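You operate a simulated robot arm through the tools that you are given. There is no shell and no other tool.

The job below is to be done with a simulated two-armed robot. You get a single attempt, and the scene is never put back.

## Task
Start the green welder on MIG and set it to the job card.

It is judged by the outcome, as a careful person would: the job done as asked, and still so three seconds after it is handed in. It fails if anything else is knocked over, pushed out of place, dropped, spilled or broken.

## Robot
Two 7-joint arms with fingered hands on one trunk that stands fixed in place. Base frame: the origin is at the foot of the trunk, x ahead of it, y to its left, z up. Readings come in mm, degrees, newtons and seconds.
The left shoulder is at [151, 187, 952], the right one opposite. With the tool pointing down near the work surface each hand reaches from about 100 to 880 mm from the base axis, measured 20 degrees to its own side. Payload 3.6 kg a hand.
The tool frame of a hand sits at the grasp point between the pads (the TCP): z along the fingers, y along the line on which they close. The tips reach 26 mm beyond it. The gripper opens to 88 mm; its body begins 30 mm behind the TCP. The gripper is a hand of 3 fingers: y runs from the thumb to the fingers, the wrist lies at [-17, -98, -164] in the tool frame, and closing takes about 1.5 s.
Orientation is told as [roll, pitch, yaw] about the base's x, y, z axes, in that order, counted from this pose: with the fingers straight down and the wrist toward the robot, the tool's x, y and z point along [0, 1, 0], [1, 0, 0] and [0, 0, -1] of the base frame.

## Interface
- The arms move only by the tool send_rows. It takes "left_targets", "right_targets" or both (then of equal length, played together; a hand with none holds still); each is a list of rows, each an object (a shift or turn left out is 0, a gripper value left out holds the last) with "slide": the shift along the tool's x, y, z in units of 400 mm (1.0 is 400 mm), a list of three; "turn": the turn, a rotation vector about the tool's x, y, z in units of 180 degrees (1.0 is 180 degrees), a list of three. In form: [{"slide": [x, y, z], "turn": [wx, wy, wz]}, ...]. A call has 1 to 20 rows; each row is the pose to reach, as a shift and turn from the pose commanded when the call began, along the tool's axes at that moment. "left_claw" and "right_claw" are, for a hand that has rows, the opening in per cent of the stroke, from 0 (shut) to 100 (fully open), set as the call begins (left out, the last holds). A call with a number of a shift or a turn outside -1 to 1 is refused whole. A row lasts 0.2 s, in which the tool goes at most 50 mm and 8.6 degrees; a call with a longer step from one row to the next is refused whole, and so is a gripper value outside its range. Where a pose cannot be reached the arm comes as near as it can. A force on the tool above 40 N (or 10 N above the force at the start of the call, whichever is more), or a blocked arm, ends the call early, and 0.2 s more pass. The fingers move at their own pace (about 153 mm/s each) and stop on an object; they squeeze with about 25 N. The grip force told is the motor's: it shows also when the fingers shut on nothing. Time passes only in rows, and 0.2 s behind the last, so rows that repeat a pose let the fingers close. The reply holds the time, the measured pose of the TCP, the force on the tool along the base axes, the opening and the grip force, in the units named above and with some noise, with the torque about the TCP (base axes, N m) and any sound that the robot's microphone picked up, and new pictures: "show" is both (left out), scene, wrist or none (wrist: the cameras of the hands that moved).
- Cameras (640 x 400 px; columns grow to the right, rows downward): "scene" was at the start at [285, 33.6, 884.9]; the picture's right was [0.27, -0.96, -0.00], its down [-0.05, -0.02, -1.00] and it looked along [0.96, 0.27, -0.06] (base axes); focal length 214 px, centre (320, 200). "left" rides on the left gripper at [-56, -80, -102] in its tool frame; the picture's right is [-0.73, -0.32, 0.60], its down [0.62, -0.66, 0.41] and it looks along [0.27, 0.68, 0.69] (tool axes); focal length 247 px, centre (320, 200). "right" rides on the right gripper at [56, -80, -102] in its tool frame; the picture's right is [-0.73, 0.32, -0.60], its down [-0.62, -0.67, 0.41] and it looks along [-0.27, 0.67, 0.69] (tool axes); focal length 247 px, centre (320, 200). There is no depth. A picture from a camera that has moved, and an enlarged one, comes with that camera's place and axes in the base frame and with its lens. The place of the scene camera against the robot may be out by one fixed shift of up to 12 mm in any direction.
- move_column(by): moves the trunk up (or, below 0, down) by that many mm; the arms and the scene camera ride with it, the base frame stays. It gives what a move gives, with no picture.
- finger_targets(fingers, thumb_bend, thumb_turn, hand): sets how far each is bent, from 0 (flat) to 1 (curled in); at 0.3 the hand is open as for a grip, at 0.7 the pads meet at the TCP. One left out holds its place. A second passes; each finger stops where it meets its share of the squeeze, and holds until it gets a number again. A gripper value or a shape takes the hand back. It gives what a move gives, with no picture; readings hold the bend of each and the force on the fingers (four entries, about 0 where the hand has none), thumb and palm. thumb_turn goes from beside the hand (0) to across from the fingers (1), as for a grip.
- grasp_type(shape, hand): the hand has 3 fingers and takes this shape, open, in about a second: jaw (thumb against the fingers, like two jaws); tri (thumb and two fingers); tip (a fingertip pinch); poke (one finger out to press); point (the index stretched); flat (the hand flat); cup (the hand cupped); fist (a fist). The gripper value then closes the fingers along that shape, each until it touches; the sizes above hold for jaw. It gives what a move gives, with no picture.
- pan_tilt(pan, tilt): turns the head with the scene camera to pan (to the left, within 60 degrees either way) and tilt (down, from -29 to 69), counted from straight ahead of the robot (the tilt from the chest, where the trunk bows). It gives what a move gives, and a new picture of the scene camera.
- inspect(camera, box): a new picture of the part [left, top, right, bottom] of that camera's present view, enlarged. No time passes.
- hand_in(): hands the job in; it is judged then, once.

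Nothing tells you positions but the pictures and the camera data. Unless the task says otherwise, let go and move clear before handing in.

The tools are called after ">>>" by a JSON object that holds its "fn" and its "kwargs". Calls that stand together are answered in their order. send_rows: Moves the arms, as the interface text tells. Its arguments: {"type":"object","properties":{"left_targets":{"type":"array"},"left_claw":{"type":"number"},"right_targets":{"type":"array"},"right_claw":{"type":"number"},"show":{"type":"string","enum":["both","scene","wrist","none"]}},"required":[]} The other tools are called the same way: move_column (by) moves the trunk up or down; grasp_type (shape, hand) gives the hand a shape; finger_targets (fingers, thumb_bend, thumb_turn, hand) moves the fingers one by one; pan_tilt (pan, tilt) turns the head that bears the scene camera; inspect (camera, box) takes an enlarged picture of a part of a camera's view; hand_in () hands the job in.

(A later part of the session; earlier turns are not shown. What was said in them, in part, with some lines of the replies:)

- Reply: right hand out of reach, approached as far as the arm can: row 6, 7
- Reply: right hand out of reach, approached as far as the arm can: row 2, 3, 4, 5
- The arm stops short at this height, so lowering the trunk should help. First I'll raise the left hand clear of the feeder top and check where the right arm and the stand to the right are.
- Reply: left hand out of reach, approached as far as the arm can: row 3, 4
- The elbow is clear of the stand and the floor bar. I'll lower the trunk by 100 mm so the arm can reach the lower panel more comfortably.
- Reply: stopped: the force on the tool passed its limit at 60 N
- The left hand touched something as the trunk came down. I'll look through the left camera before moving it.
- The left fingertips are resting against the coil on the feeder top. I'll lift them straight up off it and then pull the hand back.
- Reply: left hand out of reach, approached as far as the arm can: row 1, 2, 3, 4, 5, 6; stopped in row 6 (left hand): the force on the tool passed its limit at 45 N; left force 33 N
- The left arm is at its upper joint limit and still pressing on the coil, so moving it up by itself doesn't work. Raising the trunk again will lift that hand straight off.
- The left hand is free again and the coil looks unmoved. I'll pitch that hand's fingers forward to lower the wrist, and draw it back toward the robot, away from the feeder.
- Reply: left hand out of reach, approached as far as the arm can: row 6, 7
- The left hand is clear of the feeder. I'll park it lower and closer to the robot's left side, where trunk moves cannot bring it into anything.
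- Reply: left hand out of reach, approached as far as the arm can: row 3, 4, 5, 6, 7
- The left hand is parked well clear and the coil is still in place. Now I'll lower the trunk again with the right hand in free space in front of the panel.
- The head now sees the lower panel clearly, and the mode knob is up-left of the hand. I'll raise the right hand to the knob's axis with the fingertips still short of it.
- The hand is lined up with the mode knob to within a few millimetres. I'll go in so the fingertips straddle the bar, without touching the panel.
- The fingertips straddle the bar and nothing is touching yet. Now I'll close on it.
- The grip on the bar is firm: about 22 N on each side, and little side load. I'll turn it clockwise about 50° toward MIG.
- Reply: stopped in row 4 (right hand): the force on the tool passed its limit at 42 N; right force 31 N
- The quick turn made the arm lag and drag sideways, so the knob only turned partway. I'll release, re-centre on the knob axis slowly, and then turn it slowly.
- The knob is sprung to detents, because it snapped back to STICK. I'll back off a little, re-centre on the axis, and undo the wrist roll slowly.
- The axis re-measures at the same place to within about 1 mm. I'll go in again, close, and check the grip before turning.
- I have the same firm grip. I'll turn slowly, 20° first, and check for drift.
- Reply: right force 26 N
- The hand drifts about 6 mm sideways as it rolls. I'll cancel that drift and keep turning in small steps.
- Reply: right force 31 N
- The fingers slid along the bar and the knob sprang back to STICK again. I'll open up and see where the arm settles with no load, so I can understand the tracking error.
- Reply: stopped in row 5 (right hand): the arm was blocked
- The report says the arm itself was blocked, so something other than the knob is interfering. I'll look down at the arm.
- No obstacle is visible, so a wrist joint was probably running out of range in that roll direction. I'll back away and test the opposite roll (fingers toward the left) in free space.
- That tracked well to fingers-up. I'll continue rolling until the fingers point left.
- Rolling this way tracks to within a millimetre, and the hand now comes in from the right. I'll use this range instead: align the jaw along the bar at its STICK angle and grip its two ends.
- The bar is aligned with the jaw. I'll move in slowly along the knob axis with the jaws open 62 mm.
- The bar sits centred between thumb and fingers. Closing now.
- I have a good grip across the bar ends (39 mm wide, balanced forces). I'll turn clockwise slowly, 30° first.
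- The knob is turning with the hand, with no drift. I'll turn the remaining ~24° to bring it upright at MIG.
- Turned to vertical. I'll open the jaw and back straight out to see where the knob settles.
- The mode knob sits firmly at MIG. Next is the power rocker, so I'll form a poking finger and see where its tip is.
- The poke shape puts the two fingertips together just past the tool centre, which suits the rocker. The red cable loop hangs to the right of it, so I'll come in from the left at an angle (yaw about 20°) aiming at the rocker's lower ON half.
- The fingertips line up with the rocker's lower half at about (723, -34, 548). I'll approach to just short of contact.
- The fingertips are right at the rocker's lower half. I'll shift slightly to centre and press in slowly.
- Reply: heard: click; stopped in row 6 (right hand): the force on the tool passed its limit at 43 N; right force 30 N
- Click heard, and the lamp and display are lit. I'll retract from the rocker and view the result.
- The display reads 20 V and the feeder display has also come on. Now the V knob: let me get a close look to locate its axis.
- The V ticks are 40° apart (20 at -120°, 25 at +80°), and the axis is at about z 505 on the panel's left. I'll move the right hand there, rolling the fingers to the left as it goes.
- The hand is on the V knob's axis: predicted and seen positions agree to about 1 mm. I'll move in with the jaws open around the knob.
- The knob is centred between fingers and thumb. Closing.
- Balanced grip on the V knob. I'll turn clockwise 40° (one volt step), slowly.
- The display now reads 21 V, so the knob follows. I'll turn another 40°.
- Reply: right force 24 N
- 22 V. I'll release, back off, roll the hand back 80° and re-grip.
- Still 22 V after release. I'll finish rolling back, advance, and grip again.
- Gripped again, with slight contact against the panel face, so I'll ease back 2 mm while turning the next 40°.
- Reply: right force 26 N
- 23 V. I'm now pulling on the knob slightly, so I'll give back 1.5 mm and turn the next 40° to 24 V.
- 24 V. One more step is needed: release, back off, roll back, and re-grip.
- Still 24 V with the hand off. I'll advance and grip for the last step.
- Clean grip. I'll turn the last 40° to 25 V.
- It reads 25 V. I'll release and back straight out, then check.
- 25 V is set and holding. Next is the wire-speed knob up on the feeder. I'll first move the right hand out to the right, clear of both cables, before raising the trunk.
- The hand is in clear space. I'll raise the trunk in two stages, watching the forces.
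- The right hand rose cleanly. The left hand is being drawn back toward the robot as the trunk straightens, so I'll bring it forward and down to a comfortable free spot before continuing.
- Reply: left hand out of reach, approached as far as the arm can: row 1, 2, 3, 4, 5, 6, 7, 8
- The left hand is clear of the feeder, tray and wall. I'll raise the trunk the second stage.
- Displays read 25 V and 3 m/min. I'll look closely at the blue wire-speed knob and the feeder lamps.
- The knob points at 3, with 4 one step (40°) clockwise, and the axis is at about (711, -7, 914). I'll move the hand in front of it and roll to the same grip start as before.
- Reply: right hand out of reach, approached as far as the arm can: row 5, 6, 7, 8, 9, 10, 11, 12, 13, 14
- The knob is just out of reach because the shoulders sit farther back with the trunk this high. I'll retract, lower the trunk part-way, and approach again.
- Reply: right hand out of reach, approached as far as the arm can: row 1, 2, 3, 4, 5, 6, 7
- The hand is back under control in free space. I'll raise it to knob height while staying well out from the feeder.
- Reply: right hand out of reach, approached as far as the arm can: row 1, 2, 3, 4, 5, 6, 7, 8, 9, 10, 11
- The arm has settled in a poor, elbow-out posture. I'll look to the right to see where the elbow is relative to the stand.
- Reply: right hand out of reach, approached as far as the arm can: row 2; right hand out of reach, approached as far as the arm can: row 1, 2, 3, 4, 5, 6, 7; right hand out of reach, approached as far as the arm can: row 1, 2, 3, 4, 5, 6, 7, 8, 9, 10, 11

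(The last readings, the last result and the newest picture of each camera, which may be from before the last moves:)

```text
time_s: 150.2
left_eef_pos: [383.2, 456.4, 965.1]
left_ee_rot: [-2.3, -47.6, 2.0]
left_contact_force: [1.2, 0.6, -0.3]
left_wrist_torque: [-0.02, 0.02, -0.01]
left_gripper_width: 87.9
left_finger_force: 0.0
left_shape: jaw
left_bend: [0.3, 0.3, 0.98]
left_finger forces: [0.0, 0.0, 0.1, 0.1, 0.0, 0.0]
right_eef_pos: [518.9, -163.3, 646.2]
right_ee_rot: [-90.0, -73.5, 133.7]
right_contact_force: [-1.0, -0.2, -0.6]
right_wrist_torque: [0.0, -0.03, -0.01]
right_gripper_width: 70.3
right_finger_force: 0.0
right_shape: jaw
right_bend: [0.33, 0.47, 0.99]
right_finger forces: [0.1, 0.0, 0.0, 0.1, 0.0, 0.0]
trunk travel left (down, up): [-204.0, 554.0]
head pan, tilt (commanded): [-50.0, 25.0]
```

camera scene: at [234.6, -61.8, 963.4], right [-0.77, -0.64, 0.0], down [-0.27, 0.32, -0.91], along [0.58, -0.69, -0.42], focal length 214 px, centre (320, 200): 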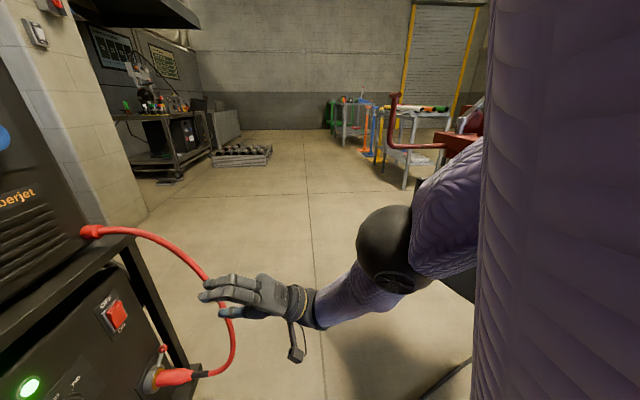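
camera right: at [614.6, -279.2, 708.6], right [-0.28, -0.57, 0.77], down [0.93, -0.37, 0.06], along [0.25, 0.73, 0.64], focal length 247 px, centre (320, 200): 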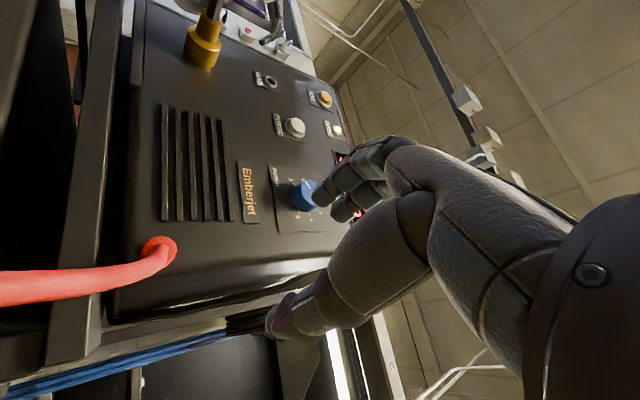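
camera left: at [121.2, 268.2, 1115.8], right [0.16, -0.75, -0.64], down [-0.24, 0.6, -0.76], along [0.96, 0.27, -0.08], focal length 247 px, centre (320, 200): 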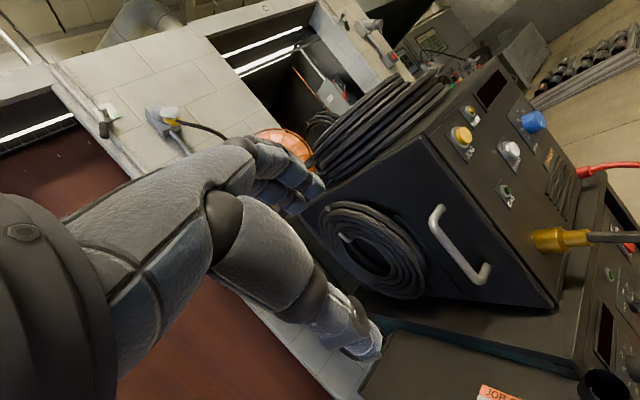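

>>> {"fn": "send_rows", "kwargs": {"right_targets": [{"slide": [0.0087, 0.041, -0.0155]}, {"slide": [0.0174, 0.082, -0.031]}, {"slide": [0.0261, 0.123, -0.0465]}, {"slide": [0.0348, 0.164, -0.062]}, {"slide": [0.0348, 0.164, -0.062]}], "show": "none"}}

```text
time_s: 151.4
left_eef_pos: [382.8, 455.8, 965.0]
left_ee_rot: [-2.4, -47.6, 2.0]
left_contact_force: [-0.9, -0.6, -1.2]
left_wrist_torque: [0.0, 0.0, -0.01]
left_gripper_width: 87.9
left_finger_force: 0.1
left_shape: jaw
left_bend: [0.3, 0.3, 0.98]
left_finger forces: [0.0, 0.0, 0.0, 0.0, 0.0, 0.0]
right_eef_pos: [520.5, -165.7, 645.4]
right_ee_rot: [-89.9, -73.5, 133.8]
right_contact_force: [-0.7, -0.8, -0.2]
right_wrist_torque: [0.02, 0.03, -0.03]
right_gripper_width: 70.4
right_finger_force: 0.0
right_shape: jaw
right_bend: [0.33, 0.47, 0.99]
right_finger forces: [0.1, 0.0, 0.1, 0.0, 0.1, 0.1]
right hand out of reach, approached as far as the arm can: row 1, 2, 3, 4, 5
trunk travel left (down, up): [-204.0, 554.0]
head pan, tilt (commanded): [-50.0, 25.0]
```

>>> {"fn": "send_rows", "kwargs": {"right_targets": [{"slide": [0, 0.0, -0.01], "turn": [0.031, 0.0045, 0.0108]}, {"slide": [0, 0.02, -0.02], "turn": [0.062, 0.0089, 0.0216]}, {"slide": [0, 0.04, -0.03], "turn": [0.093, 0.0134, 0.0324]}, {"slide": [0, 0.06, -0.04], "turn": [0.124, 0.0179, 0.0432]}, {"slide": [0, 0.08, -0.05], "turn": [0.155, 0.0223, 0.0539]}, {"slide": [0, 0.1, -0.06], "turn": [0.186, 0.0268, 0.0647]}, {"slide": [0, 0.12, -0.06], "turn": [0.217, 0.0312, 0.0755]}, {"slide": [0, 0.14, -0.06], "turn": [0.248, 0.0357, 0.0863]}, {"slide": [0, 0.14, -0.06], "turn": [0.248, 0.0357, 0.0863]}], "show": "scene"}}

```text
time_s: 153.4
left_eef_pos: [384.3, 456.7, 964.9]
left_ee_rot: [-2.3, -47.6, 2.0]
left_contact_force: [0.3, -0.1, 0.0]
left_wrist_torque: [0.0, 0.01, 0.0]
left_gripper_width: 87.8
left_finger_force: 0.1
left_shape: jaw
left_bend: [0.3, 0.3, 0.98]
left_finger forces: [0.0, 0.0, 0.0, 0.0, 0.0, 0.0]
right_eef_pos: [614.7, -199.4, 559.6]
right_ee_rot: [-0.2, -44.9, 43.8]
right_contact_force: [-0.3, 0.9, 0.2]
right_wrist_torque: [0.01, 0.02, 0.01]
right_gripper_width: 70.3
right_finger_force: 0.1
right_shape: jaw
right_bend: [0.33, 0.47, 0.99]
right_finger forces: [0.0, 0.1, 0.1, 0.0, 0.0, 0.0]
right hand out of reach, approached as far as the arm can: row 1, 2, 3, 4, 5, 6, 7, 8, 9
trunk travel left (down, up): [-204.0, 554.0]
head pan, tilt (commanded): [-50.0, 25.0]
camera scene: at [234.6, -61.9, 963.4], right [-0.77, -0.64, 0.0], down [-0.27, 0.32, -0.91], along [0.58, -0.69, -0.42], focal length 214 px, centre (320, 200)
```

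scene: 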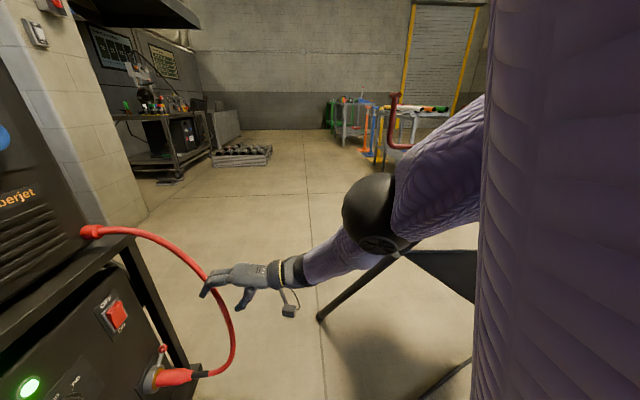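

The hand has drifted close to the red cable. I'll back it away from the cable first.

>>> {"fn": "send_rows", "kwargs": {"right_targets": [{"slide": [0, 0, -0.06]}, {"slide": [0, 0, -0.12]}, {"slide": [0, 0, -0.18]}, {"slide": [0, 0, -0.25]}, {"slide": [0, 0, -0.25]}], "show": "scene"}}

```text
time_s: 154.6
left_eef_pos: [383.2, 454.7, 964.4]
left_ee_rot: [-2.3, -47.5, 2.0]
left_contact_force: [-0.1, 0.4, 0.3]
left_wrist_torque: [0.01, 0.03, -0.03]
left_gripper_width: 88.1
left_finger_force: 0.1
left_shape: jaw
left_bend: [0.3, 0.3, 0.98]
left_finger forces: [0.0, 0.0, 0.1, 0.0, 0.0, 0.0]
right_eef_pos: [615.8, -262.1, 576.9]
right_ee_rot: [0.0, -45.1, 43.9]
right_contact_force: [0.9, 0.0, -0.1]
right_wrist_torque: [0.03, -0.01, -0.02]
right_gripper_width: 70.1
right_finger_force: 0.1
right_shape: jaw
right_bend: [0.33, 0.47, 0.99]
right_finger forces: [0.1, 0.0, 0.1, 0.0, 0.0, 0.1]
right hand out of reach, approached as far as the arm can: row 1, 2, 3, 4, 5
trunk travel left (down, up): [-204.0, 554.0]
head pan, tilt (commanded): [-50.0, 25.0]
camera scene: at [234.6, -61.9, 963.4], right [-0.77, -0.64, 0.0], down [-0.27, 0.32, -0.91], along [0.58, -0.69, -0.42], focal length 214 px, centre (320, 200)
```

scene: 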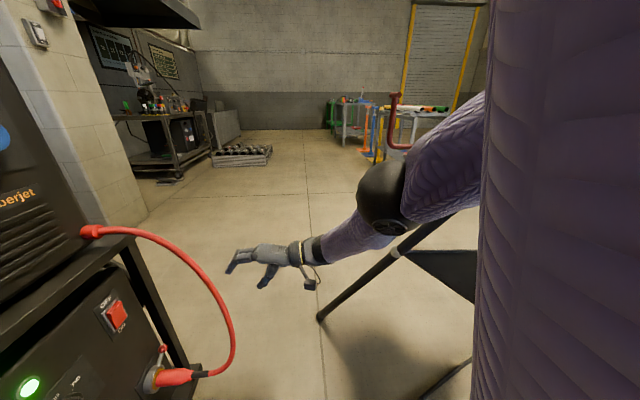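

>>> {"fn": "send_rows", "kwargs": {"right_targets": [{"slide": [0, 0, 0], "turn": [0, -0.022, 0.022]}, {"slide": [0, 0, 0], "turn": [0, -0.044, 0.044]}, {"slide": [0, 0, 0], "turn": [0, -0.066, 0.066]}, {"slide": [0, 0, 0], "turn": [0, -0.088, 0.088]}, {"slide": [0, 0, 0], "turn": [0, -0.11, 0.11]}, {"slide": [0, 0, 0], "turn": [0, -0.132, 0.132]}, {"slide": [0, 0, 0], "turn": [0, -0.154, 0.154]}, {"slide": [0, 0, 0], "turn": [0, -0.173, 0.173]}, {"slide": [0, 0, 0], "turn": [0, -0.173, 0.173]}], "show": "scene"}}

```text
time_s: 156.6
left_eef_pos: [383.3, 454.8, 964.9]
left_ee_rot: [-2.4, -47.6, 2.0]
left_contact_force: [-0.5, 1.1, -0.9]
left_wrist_torque: [0.03, -0.03, 0.03]
left_gripper_width: 87.5
left_finger_force: 0.1
left_shape: jaw
left_bend: [0.3, 0.3, 0.98]
left_finger forces: [0.0, 0.1, 0.0, 0.0, 0.1, 0.1]
right_eef_pos: [646.0, -263.9, 528.0]
right_ee_rot: [-0.1, -44.9, -0.1]
right_contact_force: [-0.4, 0.6, -0.5]
right_wrist_torque: [0.03, 0.0, -0.01]
right_gripper_width: 70.4
right_finger_force: 0.1
right_shape: jaw
right_bend: [0.33, 0.47, 0.99]
right_finger forces: [0.1, 0.0, 0.0, 0.0, 0.1, 0.0]
right hand out of reach, approached as far as the arm can: row 1, 2, 3, 4, 5, 6, 7, 8, 9
trunk travel left (down, up): [-204.0, 554.0]
head pan, tilt (commanded): [-50.0, 25.0]
camera scene: at [234.6, -61.9, 963.4], right [-0.77, -0.64, 0.0], down [-0.27, 0.32, -0.91], along [0.58, -0.69, -0.42], focal length 214 px, centre (320, 200)
```

scene: 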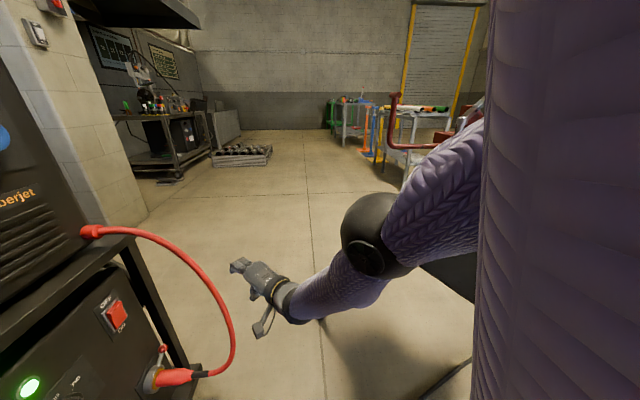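

The elbow seems to be locked straight (the wrist stays about 600 mm from the shoulder). I'll command a motion straight back toward the shoulder to get it to bend.

>>> {"fn": "send_rows", "kwargs": {"right_targets": [{"slide": [0.016, 0.0184, -0.097]}, {"slide": [0.032, 0.0368, -0.194]}, {"slide": [0.048, 0.0552, -0.29]}, {"slide": [0.064, 0.0736, -0.387]}, {"slide": [0.08, 0.092, -0.484]}, {"slide": [0.08, 0.092, -0.484]}, {"slide": [0.08, 0.092, -0.484]}, {"slide": [0.08, 0.092, -0.484]}, {"slide": [0.08, 0.092, -0.484]}, {"slide": [0.08, 0.092, -0.484]}], "show": "scene"}}

```text
time_s: 158.8
left_eef_pos: [383.2, 456.7, 964.3]
left_ee_rot: [-2.4, -47.5, 2.0]
left_contact_force: [-0.2, 0.6, -0.3]
left_wrist_torque: [-0.02, 0.0, 0.0]
left_gripper_width: 87.8
left_finger_force: 0.0
left_shape: jaw
left_bend: [0.3, 0.3, 0.98]
left_finger forces: [0.1, 0.0, 0.1, 0.1, 0.0, 0.0]
right_eef_pos: [660.2, -229.2, 538.6]
right_ee_rot: [-0.1, -45.1, -0.2]
right_contact_force: [-0.3, -0.2, 0.5]
right_wrist_torque: [0.03, -0.03, 0.0]
right_gripper_width: 70.0
right_finger_force: 0.1
right_shape: jaw
right_bend: [0.33, 0.47, 0.99]
right_finger forces: [0.1, 0.0, 0.1, 0.1, 0.0, 0.0]
right hand out of reach, approached as far as the arm can: row 1, 2, 3, 4, 5, 6, 7, 8, 9, 10
trunk travel left (down, up): [-204.0, 554.0]
head pan, tilt (commanded): [-50.0, 25.0]
camera scene: at [234.6, -61.8, 963.4], right [-0.77, -0.64, 0.0], down [-0.27, 0.32, -0.91], along [0.58, -0.69, -0.42], focal length 214 px, centre (320, 200)
```

scene: 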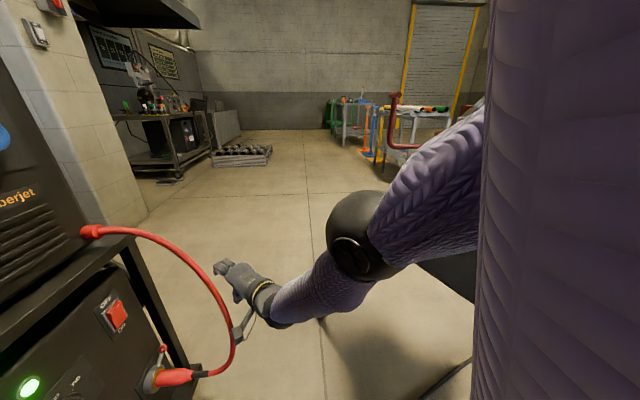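

>>> {"fn": "send_rows", "kwargs": {"right_targets": [{"slide": [-0.08, 0.0, 0.0]}, {"slide": [-0.16, 0.0, 0.0]}, {"slide": [-0.24, 0.0, 0.0]}, {"slide": [-0.28, 0.0, 0.0]}, {"slide": [-0.28, 0.0, 0.0]}], "show": "none"}}

```text
time_s: 160.0
left_eef_pos: [382.5, 454.9, 965.0]
left_ee_rot: [-2.4, -47.6, 2.1]
left_contact_force: [0.0, 0.2, 0.6]
left_wrist_torque: [0.0, -0.04, -0.02]
left_gripper_width: 88.1
left_finger_force: 0.0
left_shape: jaw
left_bend: [0.3, 0.3, 0.98]
left_finger forces: [0.0, 0.0, 0.0, 0.0, 0.0, 0.0]
right_eef_pos: [653.3, -339.9, 543.3]
right_ee_rot: [-0.1, -45.1, -0.2]
right_contact_force: [0.6, 0.1, 0.4]
right_wrist_torque: [-0.01, -0.01, 0.01]
right_gripper_width: 70.6
right_finger_force: 0.0
right_shape: jaw
right_bend: [0.33, 0.47, 0.99]
right_finger forces: [0.0, 0.1, 0.1, 0.1, 0.0, 0.0]
right hand out of reach, approached as far as the arm can: row 3, 4, 5
trunk travel left (down, up): [-204.0, 554.0]
head pan, tilt (commanded): [-50.0, 25.0]
```

>>> {"fn": "send_rows", "kwargs": {"right_targets": [{"slide": [0, 0.07, -0.07]}, {"slide": [0, 0.14, -0.14]}, {"slide": [0, 0.21, -0.21]}, {"slide": [0, 0.28, -0.28]}, {"slide": [0, 0.35, -0.35]}, {"slide": [0, 0.35, -0.35]}], "show": "scene"}}

```text
time_s: 161.4
left_eef_pos: [382.9, 455.5, 965.2]
left_ee_rot: [-2.4, -47.6, 2.1]
left_contact_force: [0.5, 0.1, -0.2]
left_wrist_torque: [0.03, 0.0, -0.01]
left_gripper_width: 87.7
left_finger_force: 0.0
left_shape: jaw
left_bend: [0.3, 0.3, 0.98]
left_finger forces: [0.0, 0.1, 0.0, 0.0, 0.0, 0.1]
right_eef_pos: [655.2, -340.6, 740.3]
right_ee_rot: [-0.1, -45.0, -0.2]
right_contact_force: [0.0, -0.2, 0.5]
right_wrist_torque: [0.0, -0.01, 0.02]
right_gripper_width: 70.3
right_finger_force: 0.1
right_shape: jaw
right_bend: [0.33, 0.47, 0.99]
right_finger forces: [0.0, 0.0, 0.0, 0.0, 0.0, 0.0]
right hand out of reach, approached as far as the arm can: row 1, 2
trunk travel left (down, up): [-204.0, 554.0]
head pan, tilt (commanded): [-50.0, 25.0]
camera scene: at [234.7, -62.5, 963.2], right [-0.77, -0.64, 0.0], down [-0.27, 0.32, -0.91], along [0.58, -0.69, -0.42], focal length 214 px, centre (320, 200)
```

scene: 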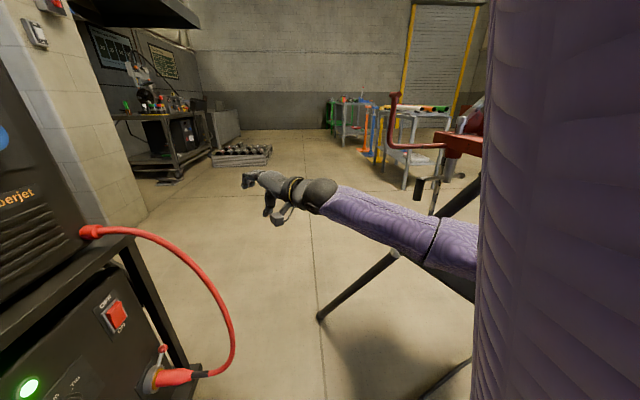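

The elbow has bent again and the arm follows normally. I'll lower the trunk a little more for extra reach margin, then bring the hand up in front of the feeder.

>>> {"fn": "move_column", "kwargs": {"by": -70}}

>>> {"fn": "send_rows", "kwargs": {"right_targets": [{"slide": [0.03, -0.04, -0.08]}, {"slide": [0.07, -0.03, -0.16]}, {"slide": [0.11, -0.02, -0.24]}, {"slide": [0.16, 0.0, -0.32]}, {"slide": [0.21, 0.03, -0.39]}, {"slide": [0.26, 0.07, -0.45]}, {"slide": [0.3, 0.11, -0.51]}, {"slide": [0.3, 0.11, -0.51]}], "show": "scene"}}

```text
time_s: 162.5
left_eef_pos: [402.3, 458.1, 874.3]
left_ee_rot: [-2.1, -43.6, 1.7]
left_contact_force: [0.0, 0.2, 0.1]
left_wrist_torque: [0.01, -0.01, -0.04]
left_gripper_width: 87.9
left_finger_force: 0.0
left_shape: jaw
left_bend: [0.3, 0.3, 0.98]
left_finger forces: [0.0, 0.0, 0.0, 0.1, 0.1, 0.0]
right_eef_pos: [650.7, -338.2, 671.5]
right_ee_rot: [-0.3, -45.1, -0.2]
right_contact_force: [0.0, -1.0, 0.3]
right_wrist_torque: [0.01, 0.02, -0.01]
right_gripper_width: 70.4
right_finger_force: 0.0
right_shape: jaw
right_bend: [0.33, 0.47, 0.99]
right_finger forces: [0.1, 0.1, 0.0, 0.0, 0.1, 0.0]
trunk travel left (down, up): [-134.0, 624.0]
head pan, tilt (commanded): [-50.0, 25.0]
```

```text
time_s: 164.3
left_eef_pos: [401.1, 456.7, 874.4]
left_ee_rot: [-2.2, -43.5, 1.7]
left_contact_force: [-0.1, 0.3, 0.1]
left_wrist_torque: [0.0, 0.0, 0.01]
left_gripper_width: 87.9
left_finger_force: 0.0
left_shape: jaw
left_bend: [0.3, 0.3, 0.98]
left_finger forces: [0.1, 0.0, 0.1, 0.0, 0.0, 0.0]
right_eef_pos: [542.2, -216.0, 844.9]
right_ee_rot: [-0.2, -45.0, -0.2]
right_contact_force: [-0.1, 0.5, -0.5]
right_wrist_torque: [0.0, -0.01, -0.03]
right_gripper_width: 70.4
right_finger_force: 0.1
right_shape: jaw
right_bend: [0.33, 0.47, 0.99]
right_finger forces: [0.1, 0.1, 0.0, 0.0, 0.0, 0.0]
trunk travel left (down, up): [-134.0, 624.0]
head pan, tilt (commanded): [-50.0, 25.0]
camera scene: at [249.1, -61.8, 886.4], right [-0.77, -0.64, 0.0], down [-0.27, 0.32, -0.91], along [0.58, -0.69, -0.42], focal length 214 px, centre (320, 200)
```

scene: 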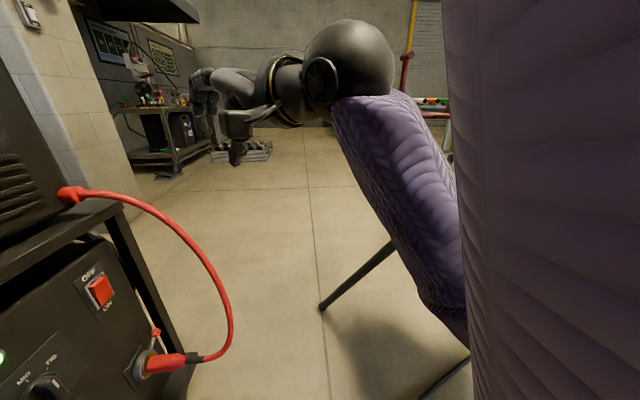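

Everything tracks. Now I'll turn the hand to face the feeder panel and bring it to knob height, slowly.

>>> {"fn": "send_rows", "kwargs": {"right_targets": [{"slide": [0.0134, 0.0096, -0.0056], "turn": [-0.0149, 0.0143, -0.0059]}, {"slide": [0.0269, 0.0193, -0.0113], "turn": [-0.0297, 0.0286, -0.0119]}, {"slide": [0.0403, 0.0289, -0.0169], "turn": [-0.0446, 0.0429, -0.0178]}, {"slide": [0.0538, 0.0385, -0.0225], "turn": [-0.0594, 0.0572, -0.0237]}, {"slide": [0.0672, 0.0481, -0.0281], "turn": [-0.0743, 0.0715, -0.0296]}, {"slide": [0.0806, 0.0578, -0.0338], "turn": [-0.0891, 0.0858, -0.0356]}, {"slide": [0.0941, 0.0674, -0.0394], "turn": [-0.104, 0.1001, -0.0415]}, {"slide": [0.1075, 0.077, -0.045], "turn": [-0.1188, 0.1145, -0.0474]}, {"slide": [0.1209, 0.0866, -0.0506], "turn": [-0.1337, 0.1288, -0.0533]}, {"slide": [0.1344, 0.0963, -0.0563], "turn": [-0.1485, 0.1431, -0.0593]}, {"slide": [0.1478, 0.1059, -0.0619], "turn": [-0.1634, 0.1574, -0.0652]}, {"slide": [0.1613, 0.1155, -0.0675], "turn": [-0.1782, 0.1717, -0.0711]}, {"slide": [0.1747, 0.1251, -0.0731], "turn": [-0.1931, 0.186, -0.077]}, {"slide": [0.1881, 0.1348, -0.0788], "turn": [-0.2079, 0.2003, -0.083]}, {"slide": [0.2016, 0.1444, -0.0844], "turn": [-0.2228, 0.2146, -0.0889]}, {"slide": [0.215, 0.154, -0.09], "turn": [-0.2376, 0.2289, -0.0948]}, {"slide": [0.215, 0.154, -0.09], "turn": [-0.2376, 0.2289, -0.0948]}, {"slide": [0.215, 0.154, -0.09], "turn": [-0.2376, 0.2289, -0.0948]}], "show": "none"}}

>>> {"fn": "pan_tilt", "kwargs": {"pan": 0, "tilt": 5}}

```text
time_s: 168.1
left_eef_pos: [402.0, 457.2, 874.2]
left_ee_rot: [-2.2, -43.5, 1.7]
left_contact_force: [0.9, 0.2, -0.6]
left_wrist_torque: [-0.03, -0.01, 0.02]
left_gripper_width: 87.8
left_finger_force: 0.0
left_shape: jaw
left_bend: [0.3, 0.3, 0.98]
left_finger forces: [0.0, 0.0, 0.1, 0.0, 0.0, 0.0]
right_eef_pos: [558.1, -130.1, 913.9]
right_ee_rot: [-81.7, -90.0, 124.9]
right_contact_force: [-0.7, -0.1, -0.7]
right_wrist_torque: [-0.01, 0.03, -0.02]
right_gripper_width: 70.3
right_finger_force: 0.1
right_shape: jaw
right_bend: [0.33, 0.47, 0.99]
right_finger forces: [0.1, 0.0, 0.0, 0.0, 0.0, 0.0]
trunk travel left (down, up): [-134.0, 624.0]
head pan, tilt (commanded): [-50.0, 25.0]
```

```text
time_s: 169.3
left_eef_pos: [401.0, 456.1, 873.1]
left_ee_rot: [-2.2, -43.4, 1.7]
left_contact_force: [-0.8, -0.6, 0.1]
left_wrist_torque: [0.0, 0.03, 0.01]
left_gripper_width: 88.0
left_finger_force: 0.1
left_shape: jaw
left_bend: [0.3, 0.3, 0.98]
left_finger forces: [0.0, 0.0, 0.0, 0.0, 0.1, 0.0]
right_eef_pos: [556.1, -131.9, 913.6]
right_ee_rot: [-73.5, -89.9, 116.7]
right_contact_force: [0.7, -0.3, 0.2]
right_wrist_torque: [0.0, 0.02, 0.01]
right_gripper_width: 70.2
right_finger_force: 0.1
right_shape: jaw
right_bend: [0.33, 0.47, 0.99]
right_finger forces: [0.1, 0.0, 0.0, 0.0, 0.1, 0.0]
trunk travel left (down, up): [-134.0, 624.0]
head pan, tilt (commanded): [0.0, 5.0]
camera scene: at [281.8, 8.7, 918.8], right [0.0, -1.0, 0.0], down [-0.09, 0.0, -1.0], along [1.0, 0.0, -0.09], focal length 214 px, centre (320, 200)
```

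scene: 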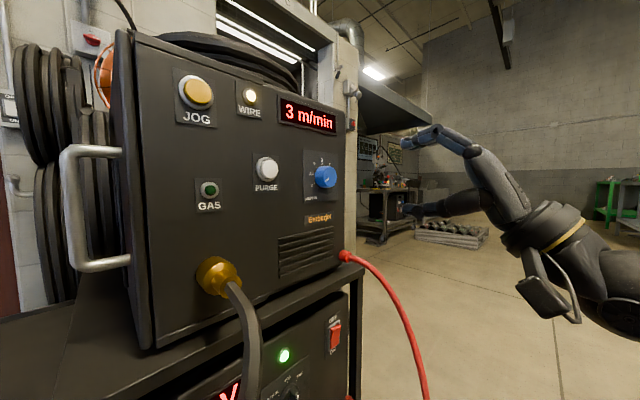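

The hand is level and facing the panel. I'll roll the fingers to the left and then move to the standoff in front of the blue knob.

>>> {"fn": "send_rows", "kwargs": {"right_targets": [{"turn": [0, 0, -0.0214]}, {"turn": [0, 0, -0.0428]}, {"turn": [0, 0, -0.0642]}, {"turn": [0, 0, -0.0856]}, {"turn": [0, 0, -0.107]}, {"turn": [0, 0, -0.1284]}, {"turn": [0, 0, -0.1498]}, {"turn": [0, 0, -0.1712]}, {"turn": [0, 0, -0.1926]}, {"turn": [0, 0, -0.214]}, {"turn": [0, 0, -0.2354]}, {"turn": [0, 0, -0.2568]}, {"turn": [0, 0, -0.2778]}, {"slide": [-0.0065, 0, 0.04], "turn": [0, 0, -0.2778]}, {"slide": [-0.013, 0, 0.08], "turn": [0, 0, -0.2778]}, {"slide": [-0.0195, 0.0005, 0.12], "turn": [0, 0, -0.2778]}, {"slide": [-0.026, 0.0005, 0.16], "turn": [0, 0, -0.2778]}, {"slide": [-0.0325, 0.001, 0.2], "turn": [0, 0, -0.2778]}, {"slide": [-0.039, 0.001, 0.243], "turn": [0, 0, -0.2778]}, {"slide": [-0.039, 0.001, 0.243], "turn": [0, 0, -0.2778]}], "show": "both"}}

>>> {"fn": "inspect", "kwargs": {"camera": "right", "box": [180, 160, 380, 340]}}

>>> {"fn": "inspect", "kwargs": {"camera": "scene", "box": [240, 80, 420, 240]}}

```text
time_s: 173.5
left_eef_pos: [401.6, 456.3, 874.5]
left_ee_rot: [-2.2, -43.6, 1.6]
left_contact_force: [-0.3, 0.9, -0.5]
left_wrist_torque: [-0.03, 0.03, 0.01]
left_gripper_width: 87.9
left_finger_force: 0.1
left_shape: jaw
left_bend: [0.3, 0.3, 0.98]
left_finger forces: [0.0, 0.0, 0.0, 0.0, 0.0, 0.0]
right_eef_pos: [637.6, -74.8, 915.2]
right_ee_rot: [-89.9, -40.0, 133.2]
right_contact_force: [-0.5, -0.1, 0.5]
right_wrist_torque: [-0.05, 0.02, 0.0]
right_gripper_width: 70.5
right_finger_force: 0.0
right_shape: jaw
right_bend: [0.33, 0.47, 0.99]
right_finger forces: [0.0, 0.0, 0.0, 0.1, 0.1, 0.0]
trunk travel left (down, up): [-134.0, 624.0]
head pan, tilt (commanded): [0.0, 5.0]
camera scene: at [281.8, 8.8, 918.9], right [0.0, -1.0, 0.0], down [-0.09, 0.0, -1.0], along [1.0, 0.0, -0.09], focal length 214 px, centre (320, 200)
camera right: at [580.4, -163.8, 820.6], right [-0.28, -0.58, 0.77], down [0.92, -0.38, 0.05], along [0.26, 0.72, 0.64], focal length 247 px, centre (320, 200)
```

scene: 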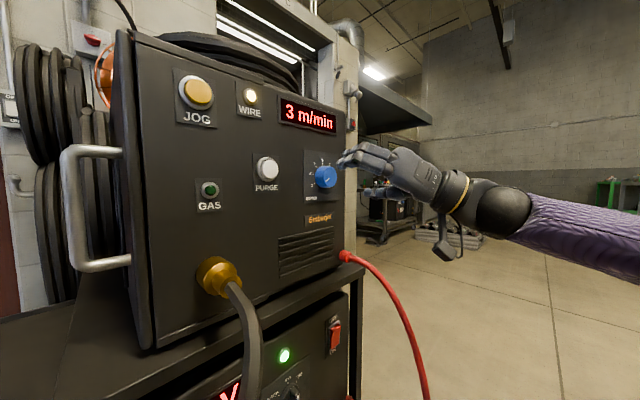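
right: 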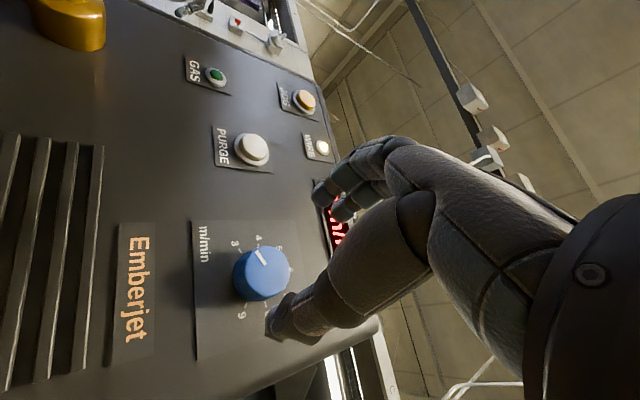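

```text
2.22 times, centred on (280, 250) of right
camera zoom: at [580.4, -163.8, 820.6], right [-0.28, -0.58, 0.77], down [0.92, -0.38, 0.05], along [0.26, 0.72, 0.64], focal length 549 px, centre (409, 89)
```

zoom: 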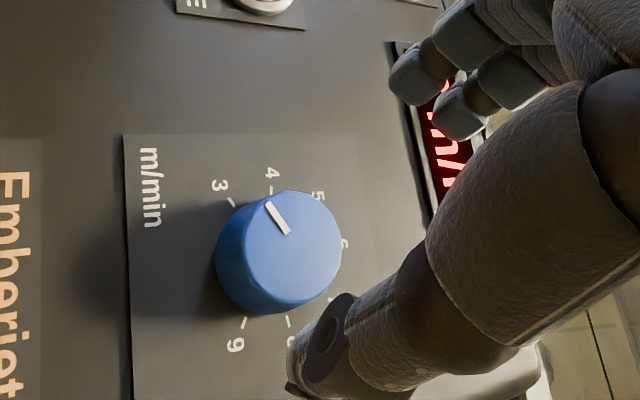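

```text
2.50 times, centred on (330, 160) of scene
camera zoom: at [281.8, 8.8, 918.9], right [0.0, -1.0, 0.0], down [-0.09, 0.0, -1.0], along [1.0, 0.0, -0.09], focal length 536 px, centre (295, 300)
```

zoom: 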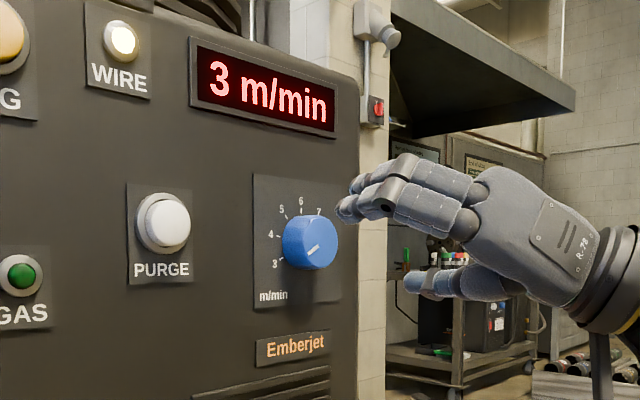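

The hand is on the blue knob's axis; predicted and seen positions agree. Moving in.

>>> {"fn": "send_rows", "kwargs": {"right_targets": [{"slide": [0, 0.0, 0.025]}, {"slide": [0, 0.0, 0.05]}, {"slide": [0, 0.0, 0.075]}, {"slide": [0, 0.0, 0.1]}, {"slide": [0, 0.0, 0.125]}, {"slide": [0, 0.0, 0.145]}, {"slide": [0, 0.0, 0.16]}, {"slide": [0, 0.0, 0.169]}, {"slide": [0, 0.0, 0.169]}, {"slide": [0, 0.0, 0.169]}], "right_claw": 80, "show": "wrist"}}

>>> {"fn": "inspect", "kwargs": {"camera": "right", "box": [200, 160, 400, 340]}}

>>> {"fn": "inspect", "kwargs": {"camera": "scene", "box": [240, 80, 420, 240]}}

```text
time_s: 175.7
left_eef_pos: [402.9, 456.6, 874.4]
left_ee_rot: [-2.2, -43.5, 1.6]
left_contact_force: [-0.2, -0.5, 0.7]
left_wrist_torque: [-0.04, -0.02, -0.02]
left_gripper_width: 88.1
left_finger_force: 0.2
left_shape: jaw
left_bend: [0.3, 0.3, 0.98]
left_finger forces: [0.1, 0.0, 0.1, 0.1, 0.0, 0.0]
right_eef_pos: [689.0, -28.9, 915.7]
right_ee_rot: [-90.0, -39.8, 133.2]
right_contact_force: [-0.8, 0.2, 0.5]
right_wrist_torque: [0.0, -0.02, -0.01]
right_gripper_width: 70.2
right_finger_force: 0.1
right_shape: jaw
right_bend: [0.33, 0.47, 0.99]
right_finger forces: [0.0, 0.1, 0.0, 0.0, 0.0, 0.0]
trunk travel left (down, up): [-134.0, 624.0]
head pan, tilt (commanded): [0.0, 5.0]
camera right: at [632.0, -117.6, 821.0], right [-0.28, -0.58, 0.77], down [0.92, -0.38, 0.05], along [0.26, 0.72, 0.64], focal length 247 px, centre (320, 200)
```

right: 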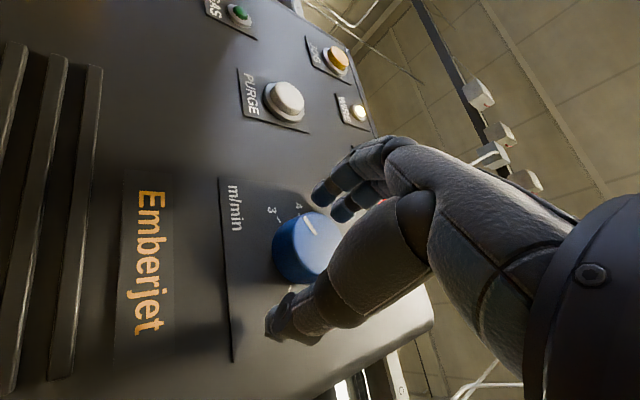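

```text
2.22 times, centred on (300, 250) of right
camera zoom: at [632.0, -117.6, 821.0], right [-0.28, -0.58, 0.77], down [0.92, -0.38, 0.05], along [0.26, 0.72, 0.64], focal length 549 px, centre (364, 89)
```

zoom: 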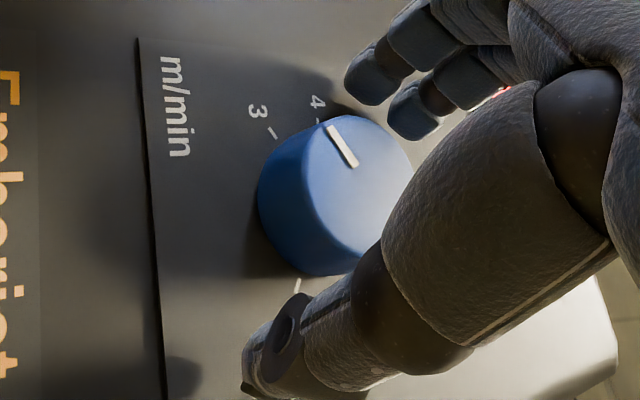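

```text
2.50 times, centred on (330, 160) of scene
camera zoom: at [281.8, 8.8, 918.9], right [0.0, -1.0, 0.0], down [-0.09, 0.0, -1.0], along [1.0, 0.0, -0.09], focal length 536 px, centre (295, 300)
```

zoom: 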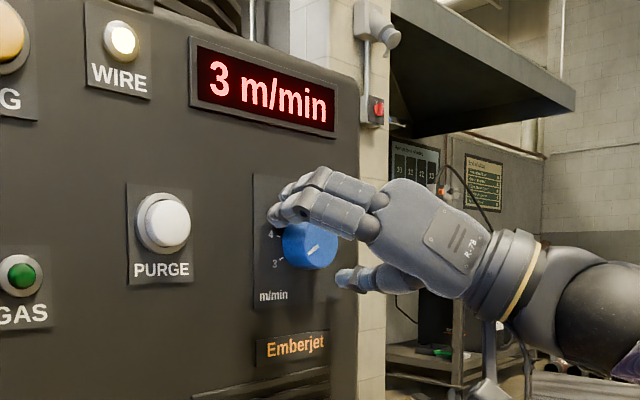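

Centred around the knob with no contact. Closing.

>>> {"fn": "send_rows", "kwargs": {"right_targets": [{"slide": [0, 0, 0]}, {"slide": [0, 0, 0]}, {"slide": [0, 0, 0]}, {"slide": [0, 0, 0]}, {"slide": [0, 0, 0]}, {"slide": [0, 0, 0]}], "right_claw": 0, "show": "wrist"}}

```text
time_s: 177.1
left_eef_pos: [401.8, 457.0, 875.4]
left_ee_rot: [-2.3, -43.5, 1.8]
left_contact_force: [-0.3, 0.4, 0.3]
left_wrist_torque: [-0.01, 0.03, -0.01]
left_gripper_width: 87.7
left_finger_force: 0.1
left_shape: jaw
left_bend: [0.3, 0.3, 0.98]
left_finger forces: [0.1, 0.0, 0.1, 0.0, 0.1, 0.0]
right_eef_pos: [689.0, -28.5, 915.1]
right_ee_rot: [-90.0, -39.9, 133.2]
right_contact_force: [0.1, 1.3, 0.9]
right_wrist_torque: [0.11, 0.05, 0.04]
right_gripper_width: 33.2
right_finger_force: 25.4
right_shape: jaw
right_bend: [0.46, 0.73, 1.0]
right_finger forces: [16.7, 6.6, 0.0, 0.1, 21.9, 0.0]
trunk travel left (down, up): [-134.0, 624.0]
head pan, tilt (commanded): [0.0, 5.0]
camera right: at [631.9, -117.6, 821.1], right [-0.28, -0.58, 0.77], down [0.92, -0.38, 0.05], along [0.26, 0.72, 0.64], focal length 247 px, centre (320, 200)
```

right: 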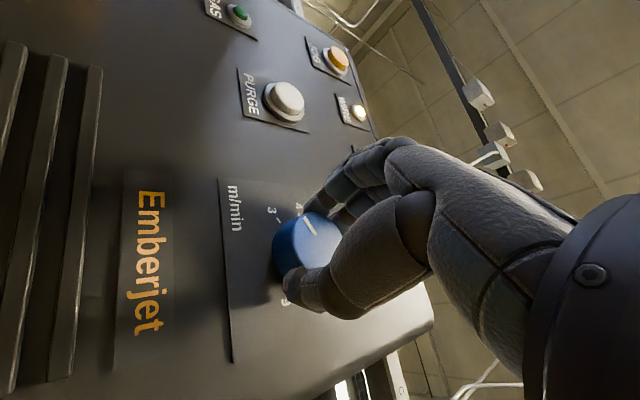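

Firm, balanced grip. I'll turn clockwise 40° to 4 m/min.

>>> {"fn": "send_rows", "kwargs": {"right_targets": [{"turn": [0, 0, 0.008]}, {"turn": [0, 0, 0.02]}, {"turn": [0, 0, 0.034]}, {"turn": [0, 0, 0.048]}, {"turn": [0, 0, 0.062]}, {"turn": [0, 0, 0.076]}, {"turn": [0, 0, 0.09]}, {"turn": [0, 0, 0.104]}, {"turn": [0, 0, 0.118]}, {"turn": [0, 0, 0.132]}, {"turn": [0, 0, 0.146]}, {"turn": [0, 0, 0.16]}, {"turn": [0, 0, 0.174]}, {"turn": [0, 0, 0.188]}, {"turn": [0, 0, 0.202]}, {"turn": [0, 0, 0.214]}, {"turn": [0, 0, 0.222]}, {"turn": [0, 0, 0.222]}], "show": "wrist"}}

>>> {"fn": "inspect", "kwargs": {"camera": "scene", "box": [240, 80, 420, 240]}}

```text
time_s: 180.9
left_eef_pos: [402.2, 458.1, 873.8]
left_ee_rot: [-2.2, -43.5, 1.8]
left_contact_force: [0.1, 0.4, 0.6]
left_wrist_torque: [-0.03, 0.01, 0.01]
left_gripper_width: 87.8
left_finger_force: 0.1
left_shape: jaw
left_bend: [0.3, 0.3, 0.98]
left_finger forces: [0.1, 0.0, 0.0, 0.1, 0.0, 0.1]
right_eef_pos: [687.2, -28.3, 915.9]
right_ee_rot: [-89.5, -79.9, 132.8]
right_contact_force: [0.3, 9.5, -1.7]
right_wrist_torque: [-0.06, 0.11, 0.1]
right_gripper_width: 32.9
right_finger_force: 25.2
right_shape: jaw
right_bend: [0.47, 0.73, 1.0]
right_finger forces: [17.5, 5.1, 0.0, 0.0, 22.5, 0.1]
trunk travel left (down, up): [-134.0, 624.0]
head pan, tilt (commanded): [0.0, 5.0]
camera right: at [585.0, -68.6, 825.7], right [0.02, -0.9, 0.44], down [0.8, -0.25, -0.55], along [0.6, 0.37, 0.71], focal length 247 px, centre (320, 200)
```

right: 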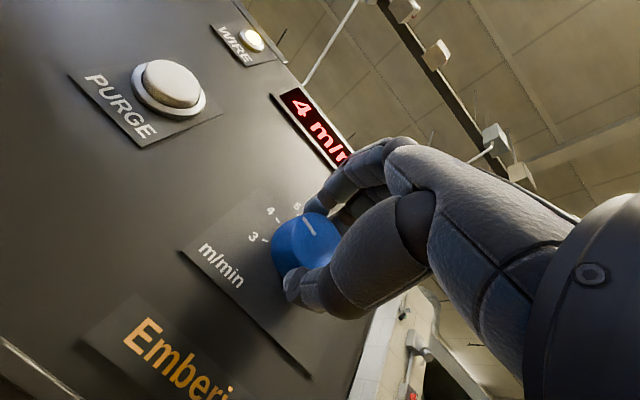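

```text
2.50 times, centred on (330, 160) of scene
camera zoom: at [281.9, 9.5, 918.8], right [0.0, -1.0, 0.0], down [-0.09, 0.0, -1.0], along [1.0, 0.0, -0.09], focal length 536 px, centre (295, 300)
```

zoom: 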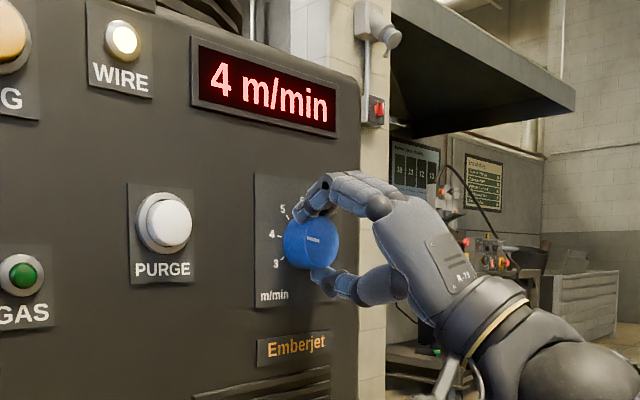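

The feeder reads 4 m/min. I'll release and back straight out.

>>> {"fn": "send_rows", "kwargs": {"right_targets": [{"slide": [0, 0, 0]}, {"slide": [0, 0, 0]}, {"slide": [0, 0, 0]}, {"slide": [0, 0, 0]}, {"slide": [0, 0, -0.03]}, {"slide": [0, 0, -0.06]}, {"slide": [0, 0, -0.1]}, {"slide": [0, 0, -0.16]}, {"slide": [0, 0, -0.23]}, {"slide": [0, 0, -0.3]}, {"slide": [0, 0, -0.37]}, {"slide": [0, 0, -0.37]}], "right_claw": 80, "show": "both"}}

>>> {"fn": "inspect", "kwargs": {"camera": "scene", "box": [170, 60, 370, 240]}}

```text
time_s: 183.5
left_eef_pos: [402.8, 456.7, 874.6]
left_ee_rot: [-2.2, -43.5, 1.7]
left_contact_force: [-0.3, 0.3, 0.4]
left_wrist_torque: [-0.02, -0.02, 0.01]
left_gripper_width: 88.1
left_finger_force: 0.1
left_shape: jaw
left_bend: [0.3, 0.3, 0.98]
left_finger forces: [0.0, 0.0, 0.0, 0.0, 0.0, 0.1]
right_eef_pos: [577.5, -131.9, 915.7]
right_ee_rot: [-89.8, -79.8, 133.2]
right_contact_force: [0.1, -0.2, 0.3]
right_wrist_torque: [-0.05, -0.01, -0.02]
right_gripper_width: 70.2
right_finger_force: 0.0
right_shape: jaw
right_bend: [0.33, 0.47, 0.99]
right_finger forces: [0.0, 0.0, 0.0, 0.1, 0.0, 0.0]
trunk travel left (down, up): [-134.0, 624.0]
head pan, tilt (commanded): [0.0, 5.0]
camera scene: at [281.7, 8.7, 918.9], right [0.0, -1.0, 0.0], down [-0.09, 0.0, -1.0], along [1.0, 0.0, -0.09], focal length 214 px, centre (320, 200)
camera right: at [476.0, -172.4, 827.2], right [0.02, -0.9, 0.44], down [0.8, -0.25, -0.55], along [0.6, 0.37, 0.71], focal length 247 px, centre (320, 200)
```

scene: 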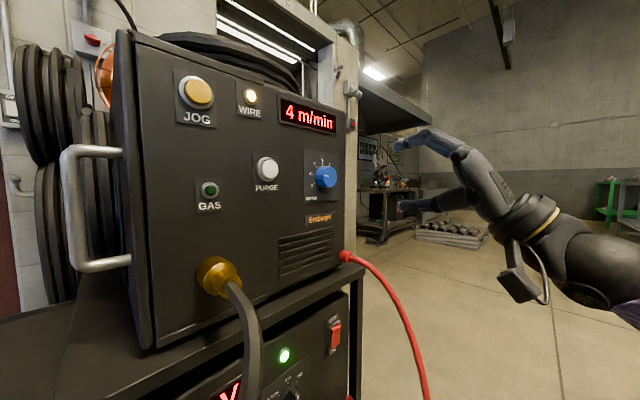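
right: 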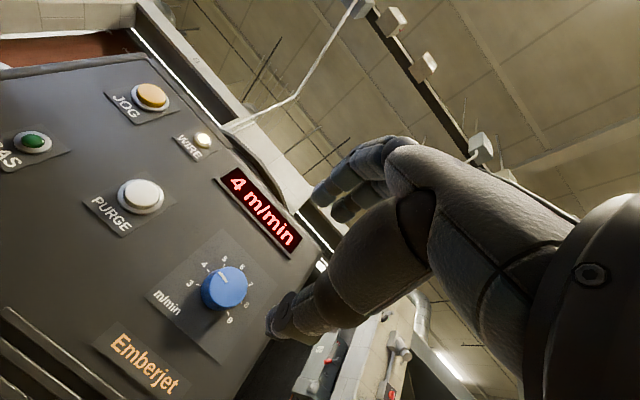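

```text
2.22 times, centred on (270, 150) of scene
camera zoom: at [281.7, 8.7, 918.9], right [0.0, -1.0, 0.0], down [-0.09, 0.0, -1.0], along [1.0, 0.0, -0.09], focal length 477 px, centre (431, 311)
```

zoom: 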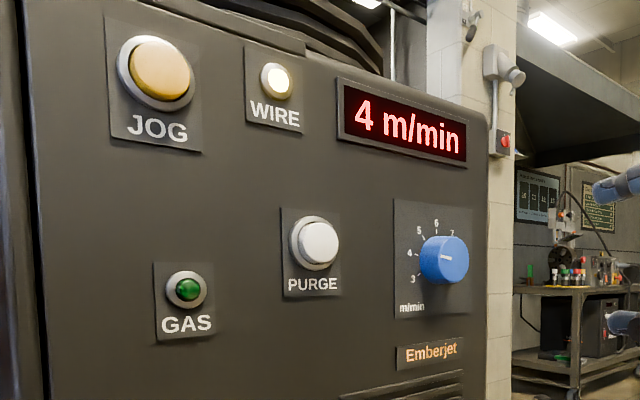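

Everything reads as the card asks. I'll draw the right hand farther back and do a final check of both panels and the surroundings.

>>> {"fn": "send_rows", "kwargs": {"right_targets": [{"slide": [0, 0, -0.06]}, {"slide": [0, 0, -0.12]}, {"slide": [0, 0, -0.17]}, {"slide": [0, 0, -0.17]}], "show": "none"}}

>>> {"fn": "pan_tilt", "kwargs": {"pan": 12, "tilt": 35}}

>>> {"fn": "inspect", "kwargs": {"camera": "scene", "box": [200, 160, 420, 340]}}

>>> {"fn": "pan_tilt", "kwargs": {"pan": 16, "tilt": 3}}

```text
time_s: 184.5
left_eef_pos: [402.2, 456.4, 874.2]
left_ee_rot: [-2.2, -43.5, 1.7]
left_contact_force: [0.4, 0.0, 0.1]
left_wrist_torque: [0.01, 0.03, 0.01]
left_gripper_width: 87.8
left_finger_force: 0.0
left_shape: jaw
left_bend: [0.3, 0.3, 0.98]
left_finger forces: [0.0, 0.0, 0.0, 0.0, 0.0, 0.0]
right_eef_pos: [530.1, -175.6, 916.5]
right_ee_rot: [-89.8, -79.9, 133.1]
right_contact_force: [-0.2, 0.1, -0.1]
right_wrist_torque: [0.04, 0.01, 0.03]
right_gripper_width: 70.2
right_finger_force: 0.0
right_shape: jaw
right_bend: [0.33, 0.47, 0.99]
right_finger forces: [0.0, 0.0, 0.0, 0.0, 0.0, 0.1]
trunk travel left (down, up): [-134.0, 624.0]
head pan, tilt (commanded): [0.0, 5.0]
```

```text
time_s: 185.4
left_eef_pos: [402.3, 456.5, 874.1]
left_ee_rot: [-2.3, -43.5, 1.7]
left_contact_force: [-0.7, 0.3, 0.0]
left_wrist_torque: [0.0, -0.02, 0.04]
left_gripper_width: 88.0
left_finger_force: 0.0
left_shape: jaw
left_bend: [0.3, 0.3, 0.98]
left_finger forces: [0.0, 0.1, 0.0, 0.0, 0.0, 0.0]
right_eef_pos: [530.5, -175.4, 914.3]
right_ee_rot: [-89.7, -79.9, 133.1]
right_contact_force: [0.0, 0.0, 0.5]
right_wrist_torque: [0.01, -0.01, -0.01]
right_gripper_width: 70.4
right_finger_force: 0.0
right_shape: jaw
right_bend: [0.33, 0.47, 0.99]
right_finger forces: [0.0, 0.1, 0.1, 0.0, 0.0, 0.0]
trunk travel left (down, up): [-134.0, 624.0]
head pan, tilt (commanded): [12.0, 35.0]
camera scene: at [276.1, 27.0, 870.7], right [0.21, -0.98, 0.0], down [-0.56, -0.12, -0.82], along [0.8, 0.17, -0.57], focal length 214 px, centre (320, 200)
```

scene: 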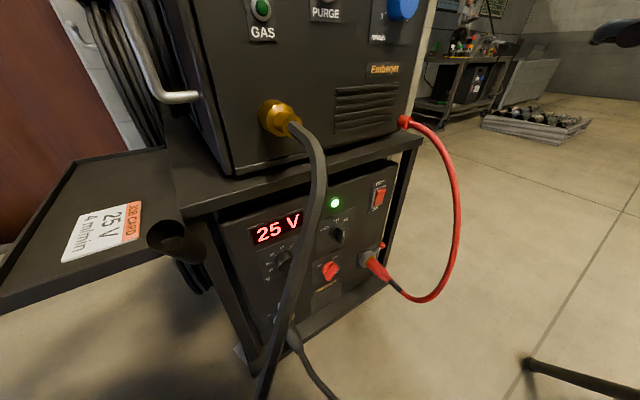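

```text
2.22 times, centred on (310, 250) of scene
camera zoom: at [276.1, 27.0, 870.7], right [0.21, -0.98, 0.0], down [-0.56, -0.12, -0.82], along [0.8, 0.17, -0.57], focal length 477 px, centre (342, 89)
```

zoom: 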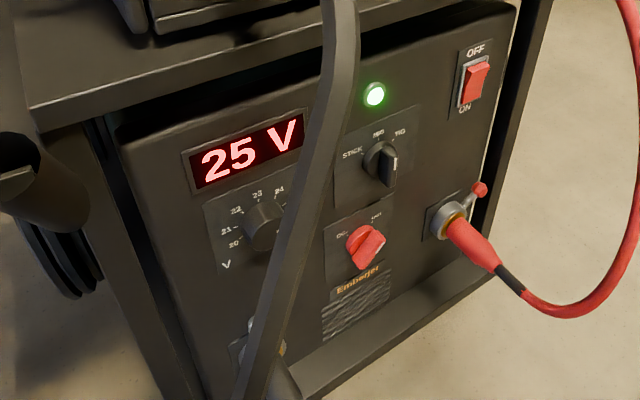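

```text
time_s: 186.4
left_eef_pos: [402.6, 457.6, 873.3]
left_ee_rot: [-2.1, -43.5, 1.6]
left_contact_force: [-0.4, 0.1, 0.1]
left_wrist_torque: [0.03, -0.02, -0.01]
left_gripper_width: 87.9
left_finger_force: 0.1
left_shape: jaw
left_bend: [0.3, 0.3, 0.98]
left_finger forces: [0.0, 0.0, 0.1, 0.0, 0.0, 0.0]
right_eef_pos: [531.1, -176.2, 915.0]
right_ee_rot: [-89.8, -79.9, 133.0]
right_contact_force: [1.0, -0.5, -0.1]
right_wrist_torque: [0.0, 0.0, -0.01]
right_gripper_width: 70.0
right_finger_force: 0.0
right_shape: jaw
right_bend: [0.33, 0.47, 0.99]
right_finger forces: [0.0, 0.0, 0.0, 0.0, 0.0, 0.0]
trunk travel left (down, up): [-134.0, 624.0]
head pan, tilt (commanded): [16.0, 3.0]
camera scene: at [277.6, 33.9, 922.0], right [0.28, -0.96, 0.0], down [-0.05, -0.01, -1.0], along [0.96, 0.28, -0.05], focal length 214 px, centre (320, 200)
```

scene: 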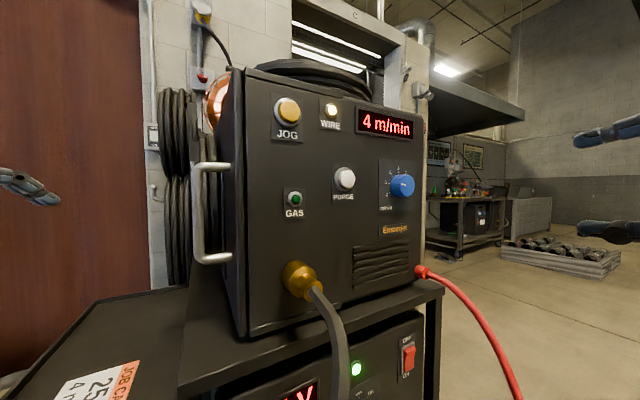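

The panels read 25 V and 4 m/min, with power on, mode at MIG and polarity left at DC+. The cables, coil, card and tray all look as they did at the start, and both hands are clear, so I'm handing in.

>>> {"fn": "hand_in", "kwargs": {}}

```text
The job is handed in.
```

The welder is powered on in MIG and set to the job card: its displays read 25 V and 4 m/min. I handed the job in with both hands clear of it. I took it to be the green welder because it was the only one in reach; its panels look almost black.

- **Polarity:** I left this at DC+, where it already was, which suits MIG.
- **Feeder lamps:** the WIRE lamp is lit and the GAS lamp is off. I did not press JOG or PURGE, since the task didn't call for either.
- **Contact with the coil:** while I was lowering the trunk, the left fingertips pressed on the cable coil on top of the feeder, at up to about 60 N. I lifted off, and the coil looks unmoved in the later pictures.

Nothing else appears to have been knocked or moved.
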